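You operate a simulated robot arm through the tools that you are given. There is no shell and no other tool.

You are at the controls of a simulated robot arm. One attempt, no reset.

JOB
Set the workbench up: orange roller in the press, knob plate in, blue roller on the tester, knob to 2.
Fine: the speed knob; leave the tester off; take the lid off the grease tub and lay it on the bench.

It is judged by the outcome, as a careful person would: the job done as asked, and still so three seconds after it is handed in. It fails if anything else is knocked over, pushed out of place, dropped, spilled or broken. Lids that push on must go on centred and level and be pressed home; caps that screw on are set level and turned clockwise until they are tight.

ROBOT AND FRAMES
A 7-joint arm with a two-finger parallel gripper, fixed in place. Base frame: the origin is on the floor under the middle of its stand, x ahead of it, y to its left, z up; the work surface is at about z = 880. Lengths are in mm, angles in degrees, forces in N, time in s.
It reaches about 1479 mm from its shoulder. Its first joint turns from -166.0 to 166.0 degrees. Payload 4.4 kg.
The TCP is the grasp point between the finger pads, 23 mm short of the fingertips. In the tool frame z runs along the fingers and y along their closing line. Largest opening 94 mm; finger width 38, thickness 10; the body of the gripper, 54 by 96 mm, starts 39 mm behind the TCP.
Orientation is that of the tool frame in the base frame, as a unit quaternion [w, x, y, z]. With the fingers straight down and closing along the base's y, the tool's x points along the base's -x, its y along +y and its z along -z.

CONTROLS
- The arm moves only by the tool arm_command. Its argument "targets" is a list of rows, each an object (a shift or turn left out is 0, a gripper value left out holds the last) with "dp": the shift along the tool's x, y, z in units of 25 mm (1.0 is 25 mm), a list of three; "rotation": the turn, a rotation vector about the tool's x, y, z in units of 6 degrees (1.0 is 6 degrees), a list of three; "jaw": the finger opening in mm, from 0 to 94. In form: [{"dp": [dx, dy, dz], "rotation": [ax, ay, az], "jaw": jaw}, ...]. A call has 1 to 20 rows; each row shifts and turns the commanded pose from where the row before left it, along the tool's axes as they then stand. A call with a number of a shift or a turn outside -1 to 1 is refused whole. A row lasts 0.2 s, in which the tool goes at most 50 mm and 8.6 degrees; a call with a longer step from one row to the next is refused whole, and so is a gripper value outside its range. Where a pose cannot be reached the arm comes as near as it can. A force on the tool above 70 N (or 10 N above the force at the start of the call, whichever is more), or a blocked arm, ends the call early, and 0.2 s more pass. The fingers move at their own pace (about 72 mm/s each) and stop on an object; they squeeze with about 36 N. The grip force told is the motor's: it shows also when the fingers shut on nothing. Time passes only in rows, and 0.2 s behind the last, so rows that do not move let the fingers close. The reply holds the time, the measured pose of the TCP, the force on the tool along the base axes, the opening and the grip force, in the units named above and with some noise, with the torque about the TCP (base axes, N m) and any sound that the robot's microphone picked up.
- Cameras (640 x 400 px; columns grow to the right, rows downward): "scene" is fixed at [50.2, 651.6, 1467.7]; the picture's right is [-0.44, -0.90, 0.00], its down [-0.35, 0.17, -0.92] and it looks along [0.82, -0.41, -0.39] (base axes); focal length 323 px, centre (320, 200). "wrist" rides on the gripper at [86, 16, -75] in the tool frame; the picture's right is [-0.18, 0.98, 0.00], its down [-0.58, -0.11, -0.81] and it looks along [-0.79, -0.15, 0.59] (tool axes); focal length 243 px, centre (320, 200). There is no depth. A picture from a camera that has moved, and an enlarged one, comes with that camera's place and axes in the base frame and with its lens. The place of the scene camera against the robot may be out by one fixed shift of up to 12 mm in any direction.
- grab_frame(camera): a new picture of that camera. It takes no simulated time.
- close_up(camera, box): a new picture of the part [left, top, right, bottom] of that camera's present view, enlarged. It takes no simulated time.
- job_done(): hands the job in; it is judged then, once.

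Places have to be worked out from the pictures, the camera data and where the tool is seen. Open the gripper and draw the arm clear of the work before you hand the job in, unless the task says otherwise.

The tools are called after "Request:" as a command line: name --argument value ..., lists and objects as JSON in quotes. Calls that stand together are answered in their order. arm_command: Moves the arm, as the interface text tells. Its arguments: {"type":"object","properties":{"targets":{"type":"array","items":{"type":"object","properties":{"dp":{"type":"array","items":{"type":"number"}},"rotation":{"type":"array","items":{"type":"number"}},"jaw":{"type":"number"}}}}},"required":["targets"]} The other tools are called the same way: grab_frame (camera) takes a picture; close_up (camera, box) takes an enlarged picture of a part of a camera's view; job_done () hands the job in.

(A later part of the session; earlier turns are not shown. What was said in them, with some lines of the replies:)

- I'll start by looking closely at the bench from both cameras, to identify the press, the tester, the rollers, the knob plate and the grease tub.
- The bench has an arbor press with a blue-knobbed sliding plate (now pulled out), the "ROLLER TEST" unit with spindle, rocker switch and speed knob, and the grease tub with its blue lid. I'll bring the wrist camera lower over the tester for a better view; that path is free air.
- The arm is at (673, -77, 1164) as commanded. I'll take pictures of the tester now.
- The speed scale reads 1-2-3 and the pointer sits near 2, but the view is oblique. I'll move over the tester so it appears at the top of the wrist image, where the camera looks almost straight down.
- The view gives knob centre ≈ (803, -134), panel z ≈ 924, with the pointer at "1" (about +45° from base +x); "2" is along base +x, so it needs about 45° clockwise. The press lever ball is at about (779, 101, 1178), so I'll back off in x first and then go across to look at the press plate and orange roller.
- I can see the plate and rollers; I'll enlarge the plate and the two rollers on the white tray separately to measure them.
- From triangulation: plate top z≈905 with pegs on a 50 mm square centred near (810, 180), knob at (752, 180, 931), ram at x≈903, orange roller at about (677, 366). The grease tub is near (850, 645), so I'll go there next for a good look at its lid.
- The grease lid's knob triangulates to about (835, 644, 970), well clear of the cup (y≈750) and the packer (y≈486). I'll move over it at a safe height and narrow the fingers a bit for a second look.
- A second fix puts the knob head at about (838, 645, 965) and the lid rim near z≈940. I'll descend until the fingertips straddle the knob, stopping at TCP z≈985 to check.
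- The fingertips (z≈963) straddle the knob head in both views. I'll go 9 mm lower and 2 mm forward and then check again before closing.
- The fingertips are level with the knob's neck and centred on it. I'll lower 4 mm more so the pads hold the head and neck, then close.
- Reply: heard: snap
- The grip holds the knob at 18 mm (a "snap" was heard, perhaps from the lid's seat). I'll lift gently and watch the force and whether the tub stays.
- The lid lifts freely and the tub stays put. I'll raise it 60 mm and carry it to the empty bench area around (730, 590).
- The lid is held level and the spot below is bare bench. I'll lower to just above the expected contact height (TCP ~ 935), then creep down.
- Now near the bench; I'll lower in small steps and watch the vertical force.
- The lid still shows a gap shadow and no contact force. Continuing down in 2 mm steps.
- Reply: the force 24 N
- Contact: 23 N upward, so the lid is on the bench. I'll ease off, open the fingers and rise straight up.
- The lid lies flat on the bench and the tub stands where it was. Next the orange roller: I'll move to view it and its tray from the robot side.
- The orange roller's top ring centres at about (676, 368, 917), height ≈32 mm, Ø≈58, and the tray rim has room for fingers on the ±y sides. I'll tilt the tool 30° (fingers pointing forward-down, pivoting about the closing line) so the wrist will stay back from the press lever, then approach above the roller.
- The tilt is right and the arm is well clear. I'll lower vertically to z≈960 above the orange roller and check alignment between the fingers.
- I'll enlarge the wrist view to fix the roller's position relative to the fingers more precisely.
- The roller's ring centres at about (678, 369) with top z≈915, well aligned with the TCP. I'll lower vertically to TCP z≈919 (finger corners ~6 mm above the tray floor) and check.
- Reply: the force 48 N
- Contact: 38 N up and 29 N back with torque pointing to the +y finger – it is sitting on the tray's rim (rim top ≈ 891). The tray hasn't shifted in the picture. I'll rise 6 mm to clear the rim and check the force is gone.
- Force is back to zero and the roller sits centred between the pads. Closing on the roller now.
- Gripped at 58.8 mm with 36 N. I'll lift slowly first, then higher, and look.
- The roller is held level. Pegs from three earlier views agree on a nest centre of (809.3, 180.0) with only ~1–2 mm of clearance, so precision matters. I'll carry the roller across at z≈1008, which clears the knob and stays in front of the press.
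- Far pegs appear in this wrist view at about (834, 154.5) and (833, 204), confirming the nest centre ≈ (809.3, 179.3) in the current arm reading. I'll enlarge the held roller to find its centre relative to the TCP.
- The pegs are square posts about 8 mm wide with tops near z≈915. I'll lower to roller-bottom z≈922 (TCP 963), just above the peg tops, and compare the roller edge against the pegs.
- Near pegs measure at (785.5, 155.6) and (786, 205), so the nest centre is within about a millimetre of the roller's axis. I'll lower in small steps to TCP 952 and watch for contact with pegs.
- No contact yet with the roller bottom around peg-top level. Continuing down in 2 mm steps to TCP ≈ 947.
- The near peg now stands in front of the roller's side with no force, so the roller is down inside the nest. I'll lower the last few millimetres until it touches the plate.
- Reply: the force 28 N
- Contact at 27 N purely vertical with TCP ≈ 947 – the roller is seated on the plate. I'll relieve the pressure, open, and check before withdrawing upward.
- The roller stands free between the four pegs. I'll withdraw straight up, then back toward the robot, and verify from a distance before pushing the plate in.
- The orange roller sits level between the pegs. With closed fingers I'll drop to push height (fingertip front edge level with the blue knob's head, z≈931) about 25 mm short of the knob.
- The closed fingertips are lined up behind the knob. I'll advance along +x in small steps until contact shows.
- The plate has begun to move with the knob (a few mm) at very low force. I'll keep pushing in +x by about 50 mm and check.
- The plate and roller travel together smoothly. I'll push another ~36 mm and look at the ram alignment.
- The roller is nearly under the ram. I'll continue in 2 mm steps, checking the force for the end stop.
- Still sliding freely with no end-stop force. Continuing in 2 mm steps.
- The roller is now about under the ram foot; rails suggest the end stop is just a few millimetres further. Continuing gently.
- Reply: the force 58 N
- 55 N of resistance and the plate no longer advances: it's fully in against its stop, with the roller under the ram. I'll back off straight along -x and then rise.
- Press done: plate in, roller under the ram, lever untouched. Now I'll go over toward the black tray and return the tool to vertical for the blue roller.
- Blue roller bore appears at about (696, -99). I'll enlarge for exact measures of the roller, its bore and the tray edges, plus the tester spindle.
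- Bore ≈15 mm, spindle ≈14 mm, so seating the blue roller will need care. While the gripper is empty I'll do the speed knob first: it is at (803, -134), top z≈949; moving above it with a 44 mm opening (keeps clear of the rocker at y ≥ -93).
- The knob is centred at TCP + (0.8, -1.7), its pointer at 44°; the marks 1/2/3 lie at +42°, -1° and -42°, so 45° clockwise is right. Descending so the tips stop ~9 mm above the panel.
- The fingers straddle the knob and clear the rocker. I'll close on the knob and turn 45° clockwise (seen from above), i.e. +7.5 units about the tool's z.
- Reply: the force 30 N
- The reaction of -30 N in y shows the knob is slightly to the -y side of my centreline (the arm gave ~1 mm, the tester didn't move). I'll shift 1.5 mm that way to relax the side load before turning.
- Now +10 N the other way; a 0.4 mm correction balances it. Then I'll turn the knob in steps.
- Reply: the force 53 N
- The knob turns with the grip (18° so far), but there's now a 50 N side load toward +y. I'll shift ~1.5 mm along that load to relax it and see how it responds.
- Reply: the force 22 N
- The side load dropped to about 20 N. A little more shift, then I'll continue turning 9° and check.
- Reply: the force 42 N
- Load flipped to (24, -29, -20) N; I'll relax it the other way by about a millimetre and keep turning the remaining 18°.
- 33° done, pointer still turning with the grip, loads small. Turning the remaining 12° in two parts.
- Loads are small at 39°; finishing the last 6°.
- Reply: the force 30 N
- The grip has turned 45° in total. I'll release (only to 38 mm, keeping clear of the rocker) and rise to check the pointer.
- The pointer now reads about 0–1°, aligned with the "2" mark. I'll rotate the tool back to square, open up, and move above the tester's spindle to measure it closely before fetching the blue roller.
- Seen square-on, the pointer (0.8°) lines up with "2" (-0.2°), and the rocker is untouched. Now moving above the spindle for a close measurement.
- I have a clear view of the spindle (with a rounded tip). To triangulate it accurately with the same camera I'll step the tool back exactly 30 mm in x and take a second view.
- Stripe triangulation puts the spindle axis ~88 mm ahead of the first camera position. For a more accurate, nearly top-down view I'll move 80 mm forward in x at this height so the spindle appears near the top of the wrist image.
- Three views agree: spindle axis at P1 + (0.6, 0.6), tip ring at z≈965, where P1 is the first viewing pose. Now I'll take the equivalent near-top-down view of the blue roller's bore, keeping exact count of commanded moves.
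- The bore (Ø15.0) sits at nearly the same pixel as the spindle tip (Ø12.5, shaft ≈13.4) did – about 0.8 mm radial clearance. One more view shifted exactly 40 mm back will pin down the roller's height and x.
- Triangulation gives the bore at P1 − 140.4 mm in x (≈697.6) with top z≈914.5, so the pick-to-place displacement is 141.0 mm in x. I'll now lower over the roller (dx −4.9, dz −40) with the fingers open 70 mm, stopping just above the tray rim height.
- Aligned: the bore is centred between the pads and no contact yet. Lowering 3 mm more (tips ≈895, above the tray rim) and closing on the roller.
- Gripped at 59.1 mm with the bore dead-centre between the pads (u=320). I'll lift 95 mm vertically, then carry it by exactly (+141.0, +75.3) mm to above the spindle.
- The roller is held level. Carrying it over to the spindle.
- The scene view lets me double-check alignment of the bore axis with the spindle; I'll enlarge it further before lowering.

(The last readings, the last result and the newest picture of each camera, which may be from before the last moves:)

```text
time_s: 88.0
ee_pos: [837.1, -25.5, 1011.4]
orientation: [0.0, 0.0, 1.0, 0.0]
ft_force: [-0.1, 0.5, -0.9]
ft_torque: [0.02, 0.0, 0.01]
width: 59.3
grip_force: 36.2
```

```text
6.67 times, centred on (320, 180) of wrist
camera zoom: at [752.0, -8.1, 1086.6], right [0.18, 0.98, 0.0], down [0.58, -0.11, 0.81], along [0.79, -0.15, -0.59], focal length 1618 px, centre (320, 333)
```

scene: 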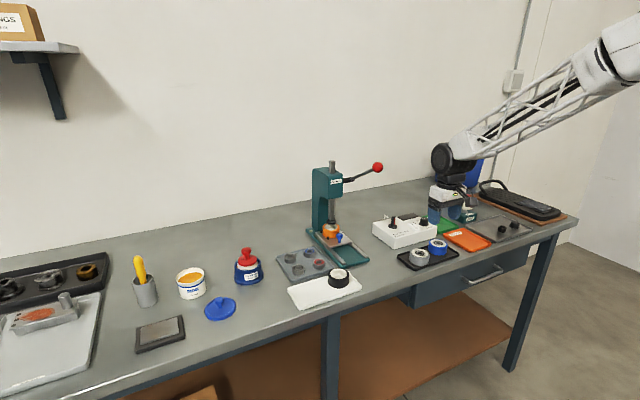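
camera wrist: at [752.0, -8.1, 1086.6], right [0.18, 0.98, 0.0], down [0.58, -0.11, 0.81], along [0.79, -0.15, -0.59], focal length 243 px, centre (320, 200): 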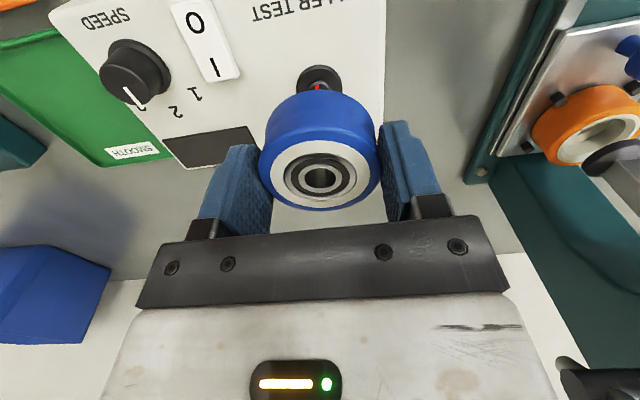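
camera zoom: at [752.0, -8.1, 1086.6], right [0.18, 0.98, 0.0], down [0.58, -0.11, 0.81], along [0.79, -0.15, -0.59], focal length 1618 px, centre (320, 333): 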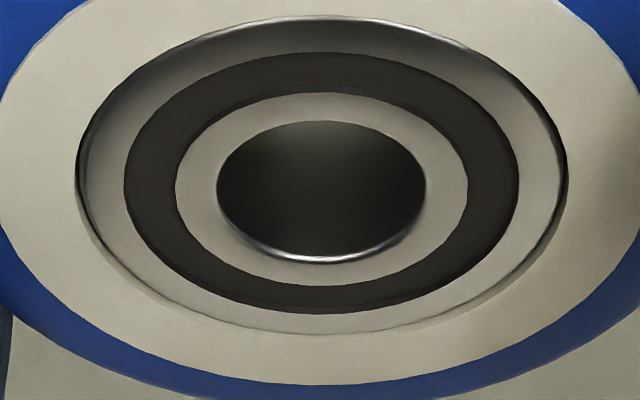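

Scene check: bore centre at u=368 vs. 368.3 predicted for the spindle axis; wrist check: spindle base within ~0.1 mm of the grip's centre plane. Alignment looks right – lowering slowly with force checks.

Request:
arm_command --targets '[{"dp": [0, 0, 0.1]}, {"dp": [0, 0, 0.1]}, {"dp": [0, 0, 0.1]}, {"dp": [0, 0, 0.1]}, {"dp": [0, 0, 0.08]}, {}]'

Request:
close_up --camera "wrist" --box '[290, 150, 350, 210]'

Request:
close_up --camera "scene" --box '[370, 195, 410, 235]'

```text
time_s: 89.4
ee_pos: [838.1, -23.3, 1000.3]
orientation: [0.0, 0.001, 1.0, 0.0]
ft_force: [0.7, -0.4, -0.7]
ft_torque: [-0.01, 0.03, -0.04]
width: 59.3
grip_force: 35.8
```

```text
6.67 times, centred on (320, 180) of wrist
camera zoom: at [752.6, -8.5, 1074.3], right [0.18, 0.98, 0.0], down [0.58, -0.11, 0.81], along [0.79, -0.15, -0.59], focal length 1618 px, centre (320, 333)
```

zoom: 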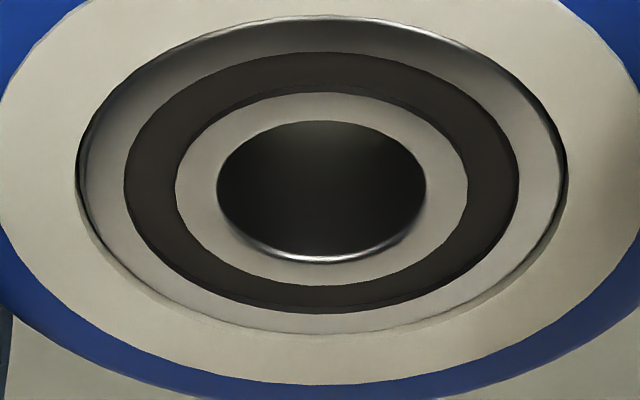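

```text
10.00 times, centred on (390, 215) of scene
camera zoom: at [50.2, 651.6, 1467.7], right [-0.44, -0.9, 0.0], down [-0.35, 0.17, -0.92], along [0.82, -0.41, -0.39], focal length 3232 px, centre (-380, 50)
```

zoom: 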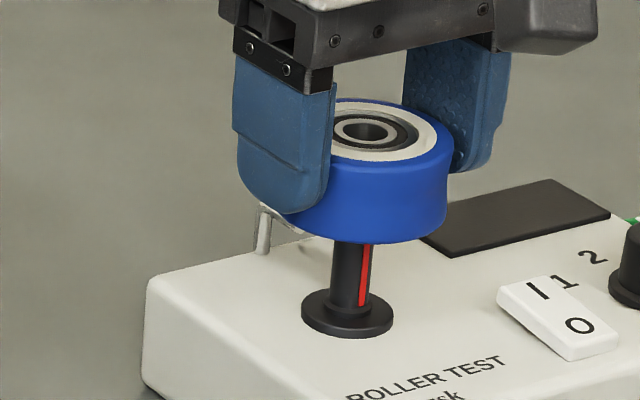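

No force, and the spindle's tip has disappeared into the bore. Continuing down in small steps.

Request:
arm_command --targets '[{"dp": [0, 0, 0.08]}, {"dp": [0, 0, 0.08]}, {"dp": [0, 0, 0.08]}, {"dp": [0, 0, 0.08]}, {}]'

Request:
close_up --camera "wrist" --box '[290, 150, 350, 210]'

Request:
close_up --camera "scene" --box '[370, 195, 410, 235]'

```text
time_s: 90.6
ee_pos: [838.7, -24.2, 992.0]
orientation: [0.001, -0.001, 1.0, 0.001]
ft_force: [0.1, 0.0, -1.6]
ft_torque: [0.0, 0.02, 0.01]
width: 59.1
grip_force: 36.0
```

```text
6.67 times, centred on (320, 180) of wrist
camera zoom: at [752.1, -8.7, 1066.5], right [0.18, 0.98, 0.0], down [0.58, -0.11, 0.81], along [0.79, -0.15, -0.59], focal length 1618 px, centre (320, 333)
```

zoom: 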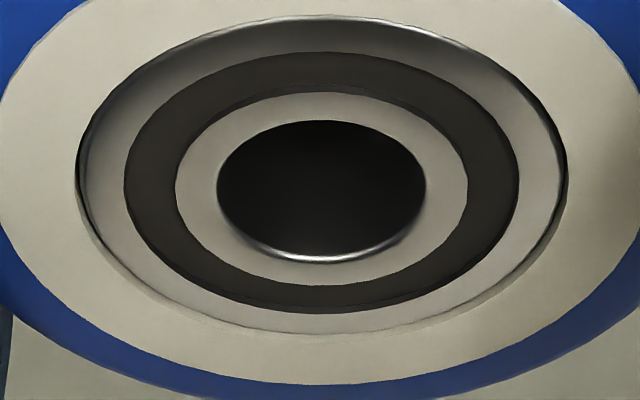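

```text
10.00 times, centred on (390, 215) of scene
camera zoom: at [50.2, 651.6, 1467.7], right [-0.44, -0.9, 0.0], down [-0.35, 0.17, -0.92], along [0.82, -0.41, -0.39], focal length 3232 px, centre (-380, 50)
```

zoom: 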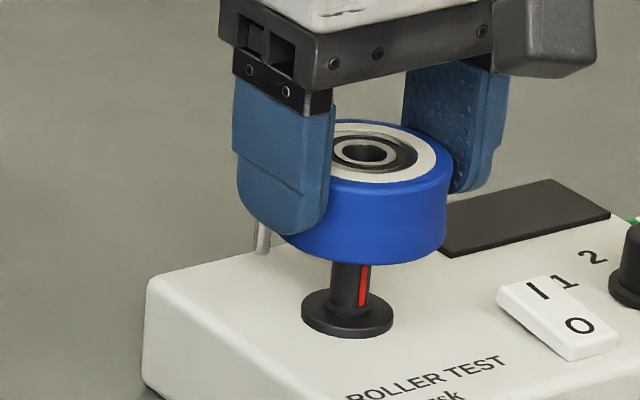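

The roller slides onto the spindle freely. The bent pickup wire behind it ends ≈31 mm from the spindle axis, so the 29.6 mm-radius roller should pass with ~1.5 mm gap. Continuing down.

Request:
arm_command --targets '[{"dp": [0, 0, 0.08]}, {"dp": [0, 0, 0.08]}, {"dp": [0, 0, 0.08]}, {"dp": [0, 0, 0.08]}, {}]'

Request:
close_up --camera "scene" --box '[370, 195, 410, 235]'

Request:
close_up --camera "wrist" --box '[260, 80, 380, 220]'

```text
time_s: 91.8
ee_pos: [838.2, -24.3, 984.5]
orientation: [0.001, 0.0, 1.0, 0.001]
ft_force: [0.8, 0.1, -1.2]
ft_torque: [-0.03, 0.03, 0.0]
width: 59.0
grip_force: 35.4
```

```text
10.00 times, centred on (390, 215) of scene
camera zoom: at [50.2, 651.6, 1467.7], right [-0.44, -0.9, 0.0], down [-0.35, 0.17, -0.92], along [0.82, -0.41, -0.39], focal length 3232 px, centre (-380, 50)
```

zoom: 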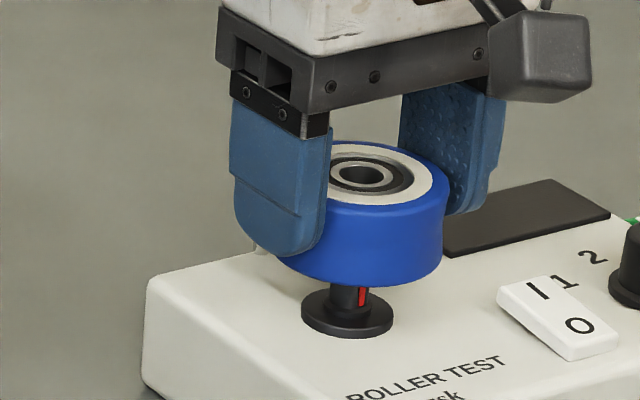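

```text
2.86 times, centred on (320, 150) of wrist
camera zoom: at [752.2, -8.3, 1058.3], right [0.18, 0.98, 0.0], down [0.58, -0.11, 0.81], along [0.79, -0.15, -0.59], focal length 693 px, centre (320, 343)
```

zoom: 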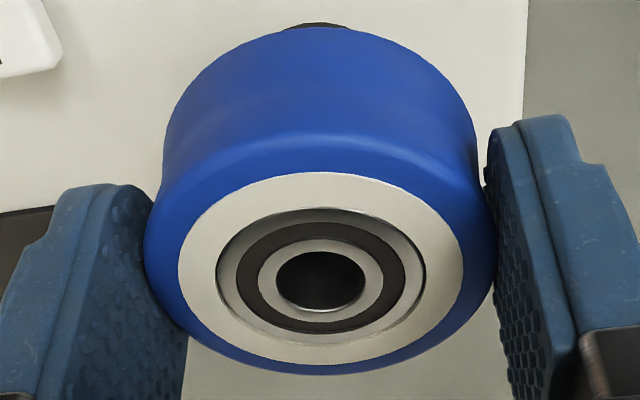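

Still no force; about 18 mm of travel remains to the seat. Continuing in 2 mm steps.

Request:
arm_command --targets '[{"dp": [0, 0, 0.08]}, {"dp": [0, 0, 0.08]}, {"dp": [0, 0, 0.08]}, {"dp": [0, 0, 0.08]}, {"dp": [0, 0, 0.08]}, {}]'

Request:
close_up --camera "scene" --box '[370, 195, 410, 235]'

Request:
close_up --camera "wrist" --box '[260, 80, 380, 220]'

```text
time_s: 93.2
ee_pos: [837.7, -25.3, 973.0]
orientation: [0.0, 0.0, 1.0, 0.0]
ft_force: [0.3, 0.2, -0.2]
ft_torque: [0.0, 0.0, -0.01]
width: 59.1
grip_force: 35.7
```

```text
10.00 times, centred on (390, 215) of scene
camera zoom: at [50.2, 651.6, 1467.7], right [-0.44, -0.9, 0.0], down [-0.35, 0.17, -0.92], along [0.82, -0.41, -0.39], focal length 3232 px, centre (-380, 50)
```

zoom: 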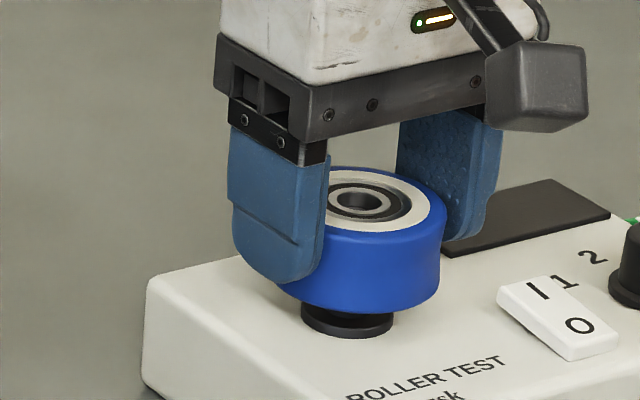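

```text
2.86 times, centred on (320, 150) of wrist
camera zoom: at [752.2, -8.5, 1048.1], right [0.18, 0.98, 0.0], down [0.58, -0.11, 0.81], along [0.79, -0.15, -0.59], focal length 693 px, centre (320, 343)
```

zoom: 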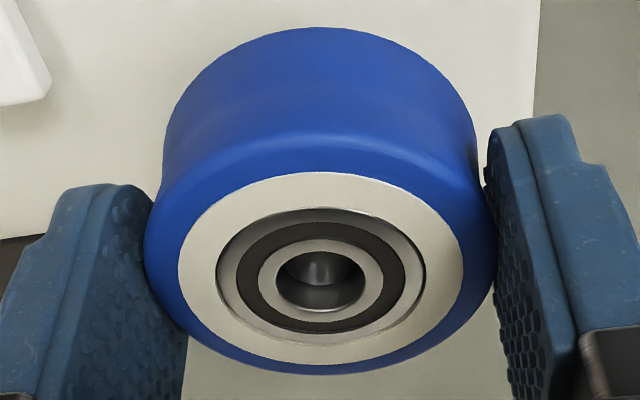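

The spindle tip is visible rising inside the bore. A few more millimetres to the seat – going in 1.5 mm steps.

Request:
arm_command --targets '[{"dp": [0, 0, 0.06]}, {"dp": [0, 0, 0.06]}, {"dp": [0, 0, 0.06]}, {}]'

Request:
close_up --camera "wrist" --box '[260, 80, 380, 220]'

```text
time_s: 94.2
ee_pos: [838.2, -25.0, 970.3]
orientation: [0.001, 0.0, 1.0, 0.0]
ft_force: [-0.1, 0.7, -0.9]
ft_torque: [0.03, 0.0, 0.03]
width: 59.0
grip_force: 35.9
```

```text
2.86 times, centred on (320, 150) of wrist
camera zoom: at [752.3, -8.3, 1044.1], right [0.18, 0.98, 0.0], down [0.58, -0.11, 0.81], along [0.79, -0.15, -0.59], focal length 693 px, centre (320, 343)
```

zoom: 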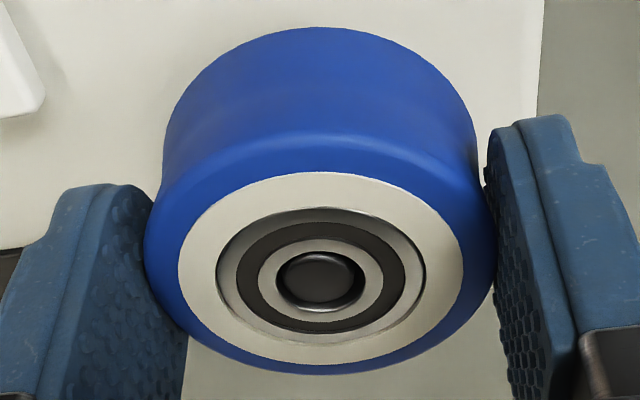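

Tip is nearly flush with the roller top and centred in the bore. Continuing.

Request:
arm_command --targets '[{"dp": [0, 0, 0.06]}, {"dp": [0, 0, 0.06]}, {}]'

```text
time_s: 95.0
ee_pos: [838.2, -24.8, 966.7]
orientation: [0.001, 0.001, 1.0, 0.0]
ft_force: [-0.1, -0.8, -0.6]
ft_torque: [-0.03, 0.02, -0.01]
width: 59.2
grip_force: 35.8
```

Still free at TCP ≈967; stepping down another 3 mm.

Request:
arm_command --targets '[{"dp": [0, 0, 0.04]}, {"dp": [0, 0, 0.04]}, {"dp": [0, 0, 0.04]}, {}]'

Request:
close_up --camera "wrist" --box '[260, 80, 380, 220]'

Request:
close_up --camera "scene" --box '[370, 195, 410, 235]'

```text
time_s: 96.0
ee_pos: [839.2, -24.0, 964.3]
orientation: [0.0, 0.001, 1.0, -0.001]
ft_force: [0.1, 0.0, -1.3]
ft_torque: [-0.02, 0.01, 0.0]
width: 59.1
grip_force: 35.8
```

```text
2.86 times, centred on (320, 150) of wrist
camera zoom: at [752.4, -8.5, 1038.0], right [0.18, 0.98, 0.0], down [0.58, -0.11, 0.81], along [0.79, -0.15, -0.59], focal length 693 px, centre (320, 343)
```

zoom: 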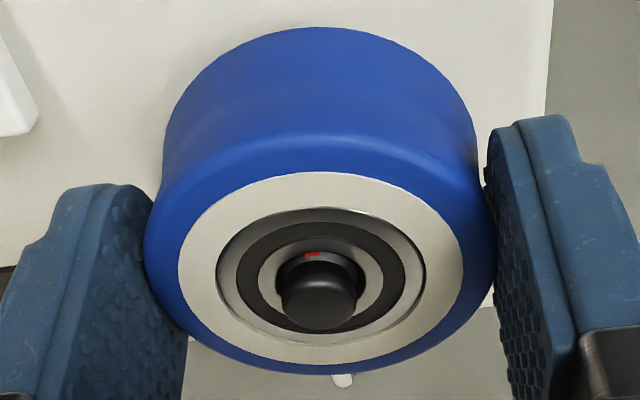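

```text
10.00 times, centred on (390, 215) of scene
camera zoom: at [50.2, 651.6, 1467.7], right [-0.44, -0.9, 0.0], down [-0.35, 0.17, -0.92], along [0.82, -0.41, -0.39], focal length 3232 px, centre (-380, 50)
```

zoom: 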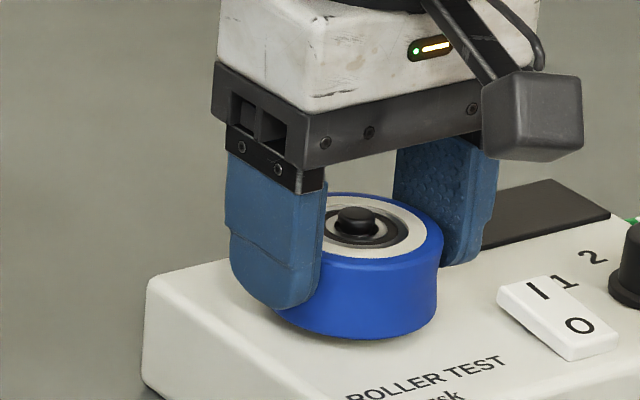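

The tip protrudes above the roller now; still no seat contact. Another few 1 mm steps.

Request:
arm_command --targets '[{"dp": [0, 0, 0.04]}, {"dp": [0, 0, 0.04]}, {}]'

```text
time_s: 96.8
ee_pos: [837.5, -24.6, 962.8]
orientation: [-0.001, 0.0, 1.0, 0.001]
ft_force: [0.4, 0.0, -1.2]
ft_torque: [0.02, 0.02, 0.01]
width: 59.0
grip_force: 36.0
```

Request:
arm_command --targets '[{"dp": [0, 0, 0.04]}, {"dp": [0, 0, 0.04]}, {}]'

Request:
close_up --camera "scene" --box '[370, 205, 410, 245]'

Request:
close_up --camera "wrist" --box '[260, 80, 380, 220]'

```text
time_s: 97.6
ee_pos: [838.7, -24.3, 959.9]
orientation: [0.001, 0.0, 1.0, 0.0]
ft_force: [-14.6, 3.3, 21.9]
ft_torque: [0.14, 0.4, -0.03]
width: 59.1
grip_force: 36.2
```

```text
10.00 times, centred on (390, 225) of scene
camera zoom: at [50.2, 651.6, 1467.7], right [-0.44, -0.9, 0.0], down [-0.35, 0.17, -0.92], along [0.82, -0.41, -0.39], focal length 3232 px, centre (-380, -50)
```

zoom: 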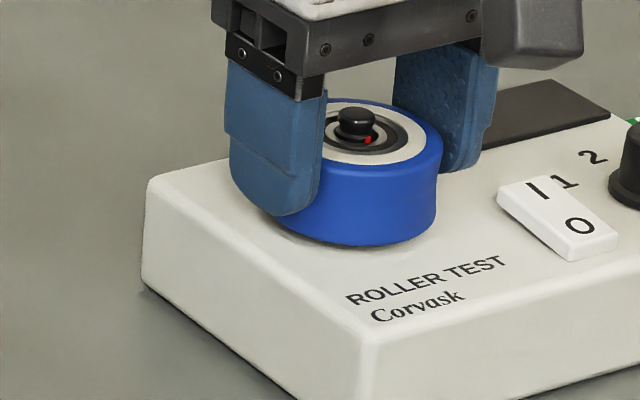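

```text
2.86 times, centred on (320, 150) of wrist
camera zoom: at [752.3, -8.6, 1035.4], right [0.18, 0.98, 0.0], down [0.58, -0.11, 0.81], along [0.79, -0.15, -0.59], focal length 693 px, centre (320, 343)
```

zoom: 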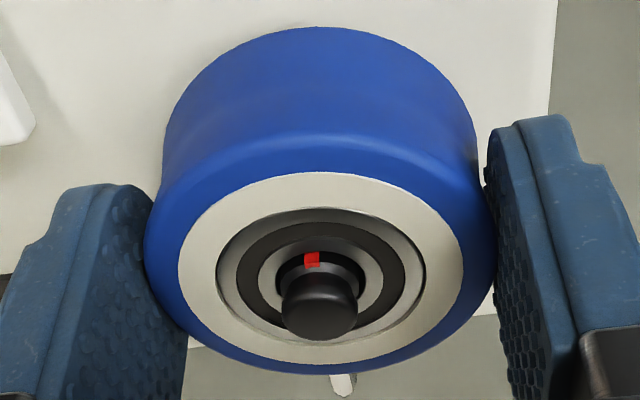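

Contact: 22 N up with a -15 N x-component, so the bearing has reached its seat and the bore rubs slightly on one side. I'll ease 0.5 mm toward -x to relax that and read again.

Request:
arm_command --targets '[{"dp": [0.02, 0, 0]}, {}]'

```text
time_s: 98.2
ee_pos: [837.9, -23.8, 962.1]
orientation: [0.001, 0.0, 1.0, 0.0]
ft_force: [4.7, -3.6, 24.4]
ft_torque: [-0.14, -0.13, -0.01]
width: 59.0
grip_force: 36.3
```

Balanced now (24 N vertical only): the roller is seated. I'll relieve the downforce and open only to 66 mm (keeping the finger away from the rocker), then look.

Request:
arm_command --targets '[{"dp": [0, 0, -0.04]}, {"jaw": 66}, {}, {}]'

Request:
close_up --camera "wrist" --box '[240, 60, 400, 220]'

Request:
close_up --camera "scene" --box '[370, 205, 410, 245]'

```text
time_s: 99.2
ee_pos: [838.7, -24.6, 960.5]
orientation: [-0.001, 0.0, 1.0, 0.0]
ft_force: [-0.2, 0.9, 0.4]
ft_torque: [-0.02, 0.01, 0.03]
width: 65.9
grip_force: 0.1
```

```text
2.50 times, centred on (320, 140) of wrist
camera zoom: at [751.8, -8.5, 1034.7], right [0.18, 0.98, 0.0], down [0.58, -0.11, 0.81], along [0.79, -0.15, -0.59], focal length 606 px, centre (320, 350)
```

zoom: 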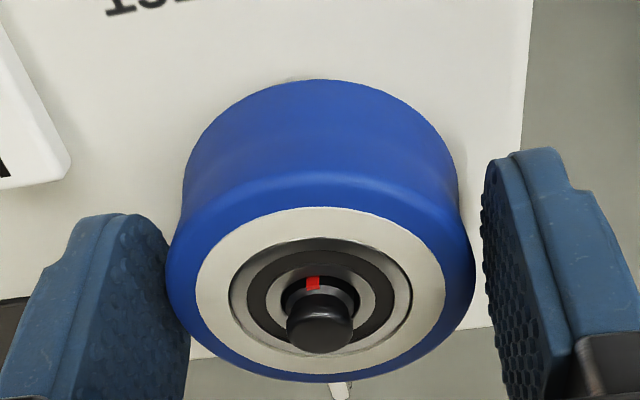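

```text
10.00 times, centred on (390, 225) of scene
camera zoom: at [50.2, 651.6, 1467.7], right [-0.44, -0.9, 0.0], down [-0.35, 0.17, -0.92], along [0.82, -0.41, -0.39], focal length 3232 px, centre (-380, -50)
```

zoom: 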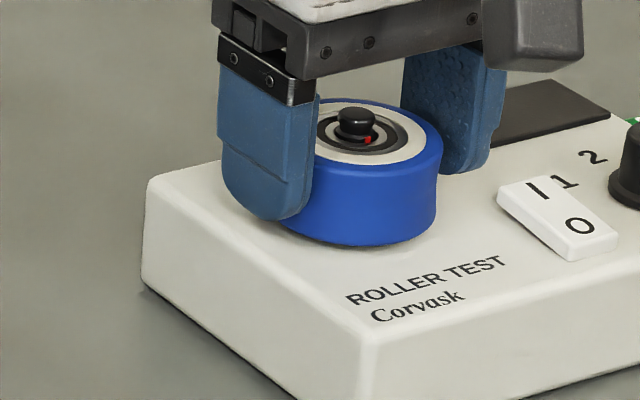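

The roller stays seated with the spindle tip through its bearing. Rising straight up and inspecting everything.

Request:
arm_command --targets '[{"dp": [0, 0, -0.2]}, {"dp": [0, 0, -0.6]}, {"dp": [0, 0, -0.9]}, {"dp": [0, 0, -0.9]}, {"dp": [0, 0, -0.9]}, {"dp": [0.5, -0.3, -0.7]}, {"dp": [0.8, -0.3, -0.4]}, {"dp": [0.8, -0.3, -0.4]}, {"dp": [0.8, -0.3, -0.4]}, {}, {}]'

Request:
grab_frame --camera "wrist"

Request:
grab_frame --camera "scene"

Request:
close_up --camera "scene" --box '[360, 190, 460, 270]'

```text
time_s: 101.6
ee_pos: [763.1, -54.1, 1096.5]
orientation: [0.0, 0.0, 1.0, 0.0]
ft_force: [-0.4, -0.4, -0.1]
ft_torque: [-0.02, 0.01, 0.0]
width: 66.0
grip_force: 0.0
```

```text
taken
camera wrist: at [678.6, -38.2, 1169.3], right [0.18, 0.98, 0.0], down [0.58, -0.11, 0.81], along [0.79, -0.15, -0.59], focal length 243 px, centre (320, 200)
```

wrist: 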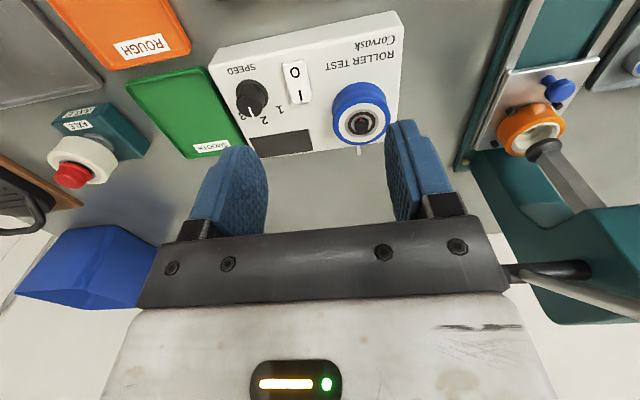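

```text
taken
```

scene: 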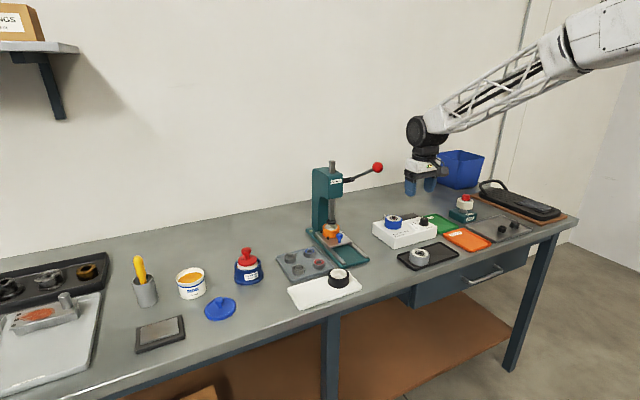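

```text
5.00 times, centred on (410, 230) of scene
camera zoom: at [50.2, 651.6, 1467.7], right [-0.44, -0.9, 0.0], down [-0.35, 0.17, -0.92], along [0.82, -0.41, -0.39], focal length 1616 px, centre (-130, 50)
```

zoom: 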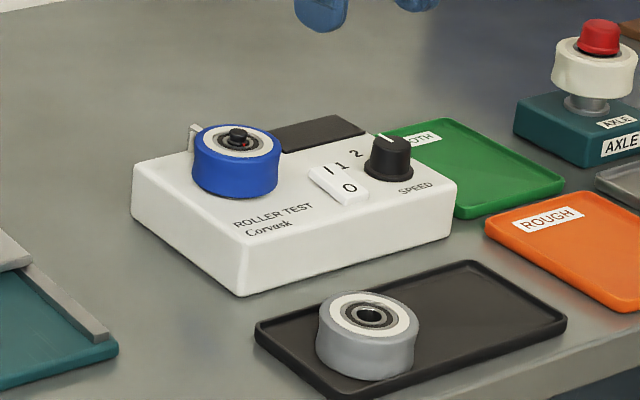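

All items look in place. Final close inspections of the knob pointer, roller, press and tub/lid before parking.

Request:
close_up --camera "wrist" --box '[200, 10, 420, 170]'

Request:
close_up --camera "wrist" --box '[450, 0, 640, 200]'

Request:
close_up --camera "scene" --box '[300, 150, 390, 280]'

Request:
close_up --camera "scene" --box '[120, 240, 380, 360]'

```text
2.50 times, centred on (310, 90) of wrist
camera zoom: at [678.6, -38.2, 1169.3], right [0.18, 0.98, 0.0], down [0.58, -0.11, 0.81], along [0.79, -0.15, -0.59], focal length 606 px, centre (345, 475)
```

zoom: 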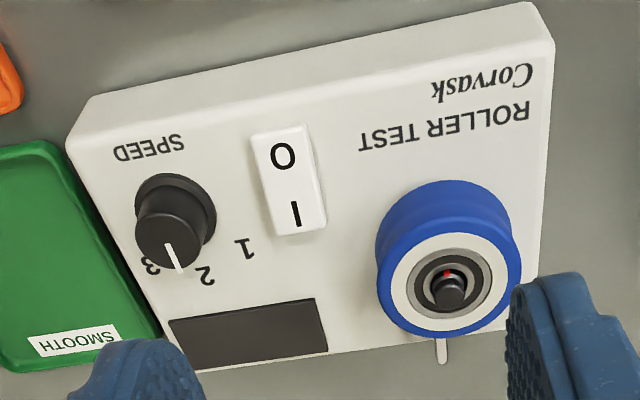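

```text
2.00 times, centred on (545, 100) of wrist
camera zoom: at [678.6, -38.2, 1169.3], right [0.18, 0.98, 0.0], down [0.58, -0.11, 0.81], along [0.79, -0.15, -0.59], focal length 485 px, centre (-130, 400)
```

zoom: 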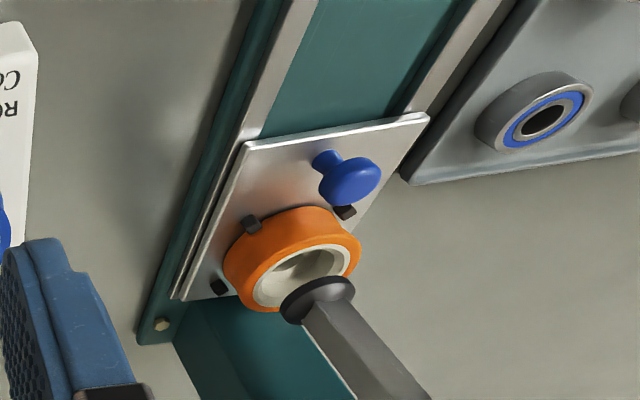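

```text
3.08 times, centred on (345, 215) of scene
camera zoom: at [50.2, 651.6, 1467.7], right [-0.44, -0.9, 0.0], down [-0.35, 0.17, -0.92], along [0.82, -0.41, -0.39], focal length 994 px, centre (243, 154)
```

zoom: 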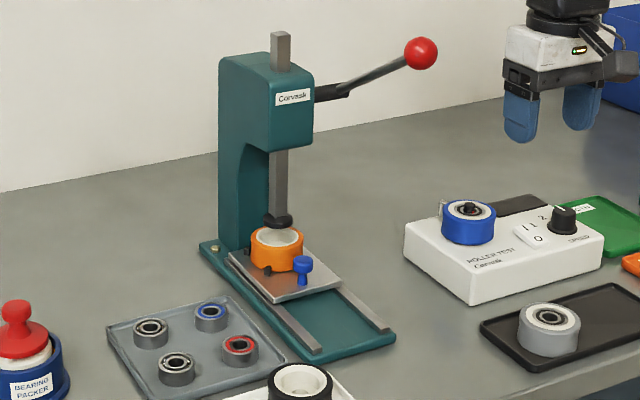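

```text
2.46 times, centred on (250, 300) of scene
camera zoom: at [50.2, 651.6, 1467.7], right [-0.44, -0.9, 0.0], down [-0.35, 0.17, -0.92], along [0.82, -0.41, -0.39], focal length 796 px, centre (492, -46)
```

zoom: 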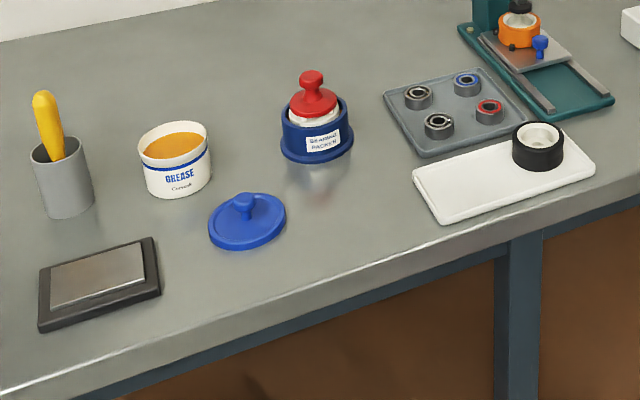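

Everything checks out: pointer on 2, rocker untouched, blue roller seated on the spindle, orange roller between the pegs under the ram with the plate in, and the tub open with its lid flat on the bench. I'll withdraw the arm up and back to park it clear.

Request:
arm_command --targets '[{"dp": [0.65, 0, -0.95], "jaw": 94}, {"dp": [0.65, 0, -0.95]}, {"dp": [0.65, 0, -0.95]}, {"dp": [0.65, 0, -0.95]}, {"dp": [0.65, 0, -0.95]}, {"dp": [0.65, 0, -0.95]}, {"dp": [0.65, 0, -0.95]}, {"dp": [0.65, 0, -0.95]}, {}, {}]'

Request:
grab_frame --camera "scene"

Request:
grab_frame --camera "wrist"

```text
time_s: 103.8
ee_pos: [636.7, -54.5, 1286.8]
orientation: [0.0, 0.001, 1.0, 0.001]
ft_force: [0.1, 0.3, 0.2]
ft_torque: [0.01, 0.02, 0.0]
width: 94.1
grip_force: 0.1
```

```text
taken
```

scene: 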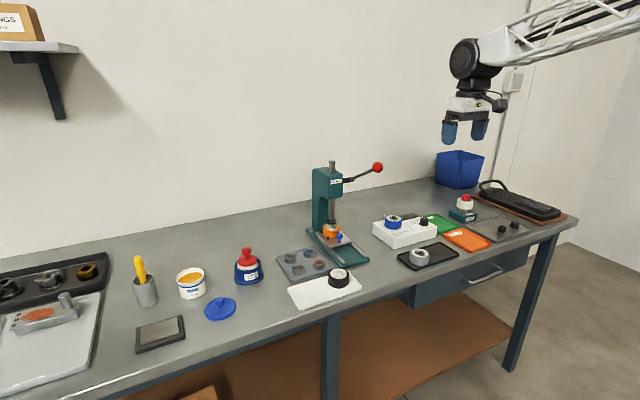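

```text
taken
camera wrist: at [549.8, -39.1, 1360.6], right [0.18, 0.98, 0.0], down [0.58, -0.11, 0.81], along [0.79, -0.15, -0.59], focal length 243 px, centre (320, 200)
```

wrist: 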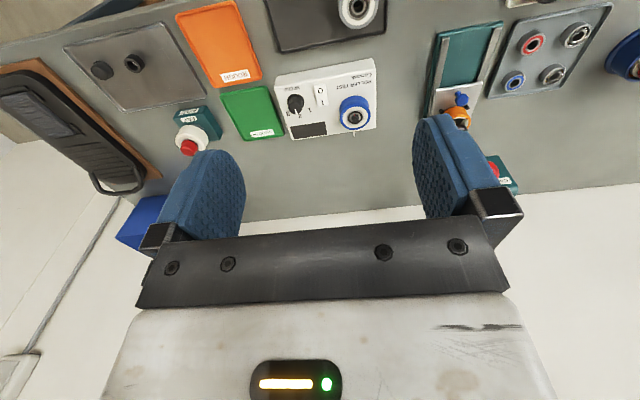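

The arm is parked clear with the gripper open, and the final pictures show all requested states stable and nothing else disturbed. Handing in the job.

Request:
job_done

```text
The job is handed in.
```

The workbench is set up as you asked, and I've handed the job in. The final pictures show it all in place.

- **Press:** the orange roller sits between the four pegs on the knob plate. The plate is pushed in to its stop, so the roller is under the ram. I did not touch the press lever.
- **Tester:** the blue roller is on the spindle and seated. The speed knob is turned from 1 to 2, with its pointer within about a degree of the mark. I did not touch the rocker switch; I took it as already off and did not check which way it was set.
- **Grease tub:** the lid is off and lying flat on the bench in front of the tub. I heard a snap as I gripped its knob; the lid then lifted off freely and nothing looked damaged.

While I was reaching for the orange roller, one finger pressed on the rim of its white tray with about 38 N. I backed off, and the tray did not move. Nothing else was knocked, dropped or shifted that I could see. The gripper is open and the arm is parked clear.
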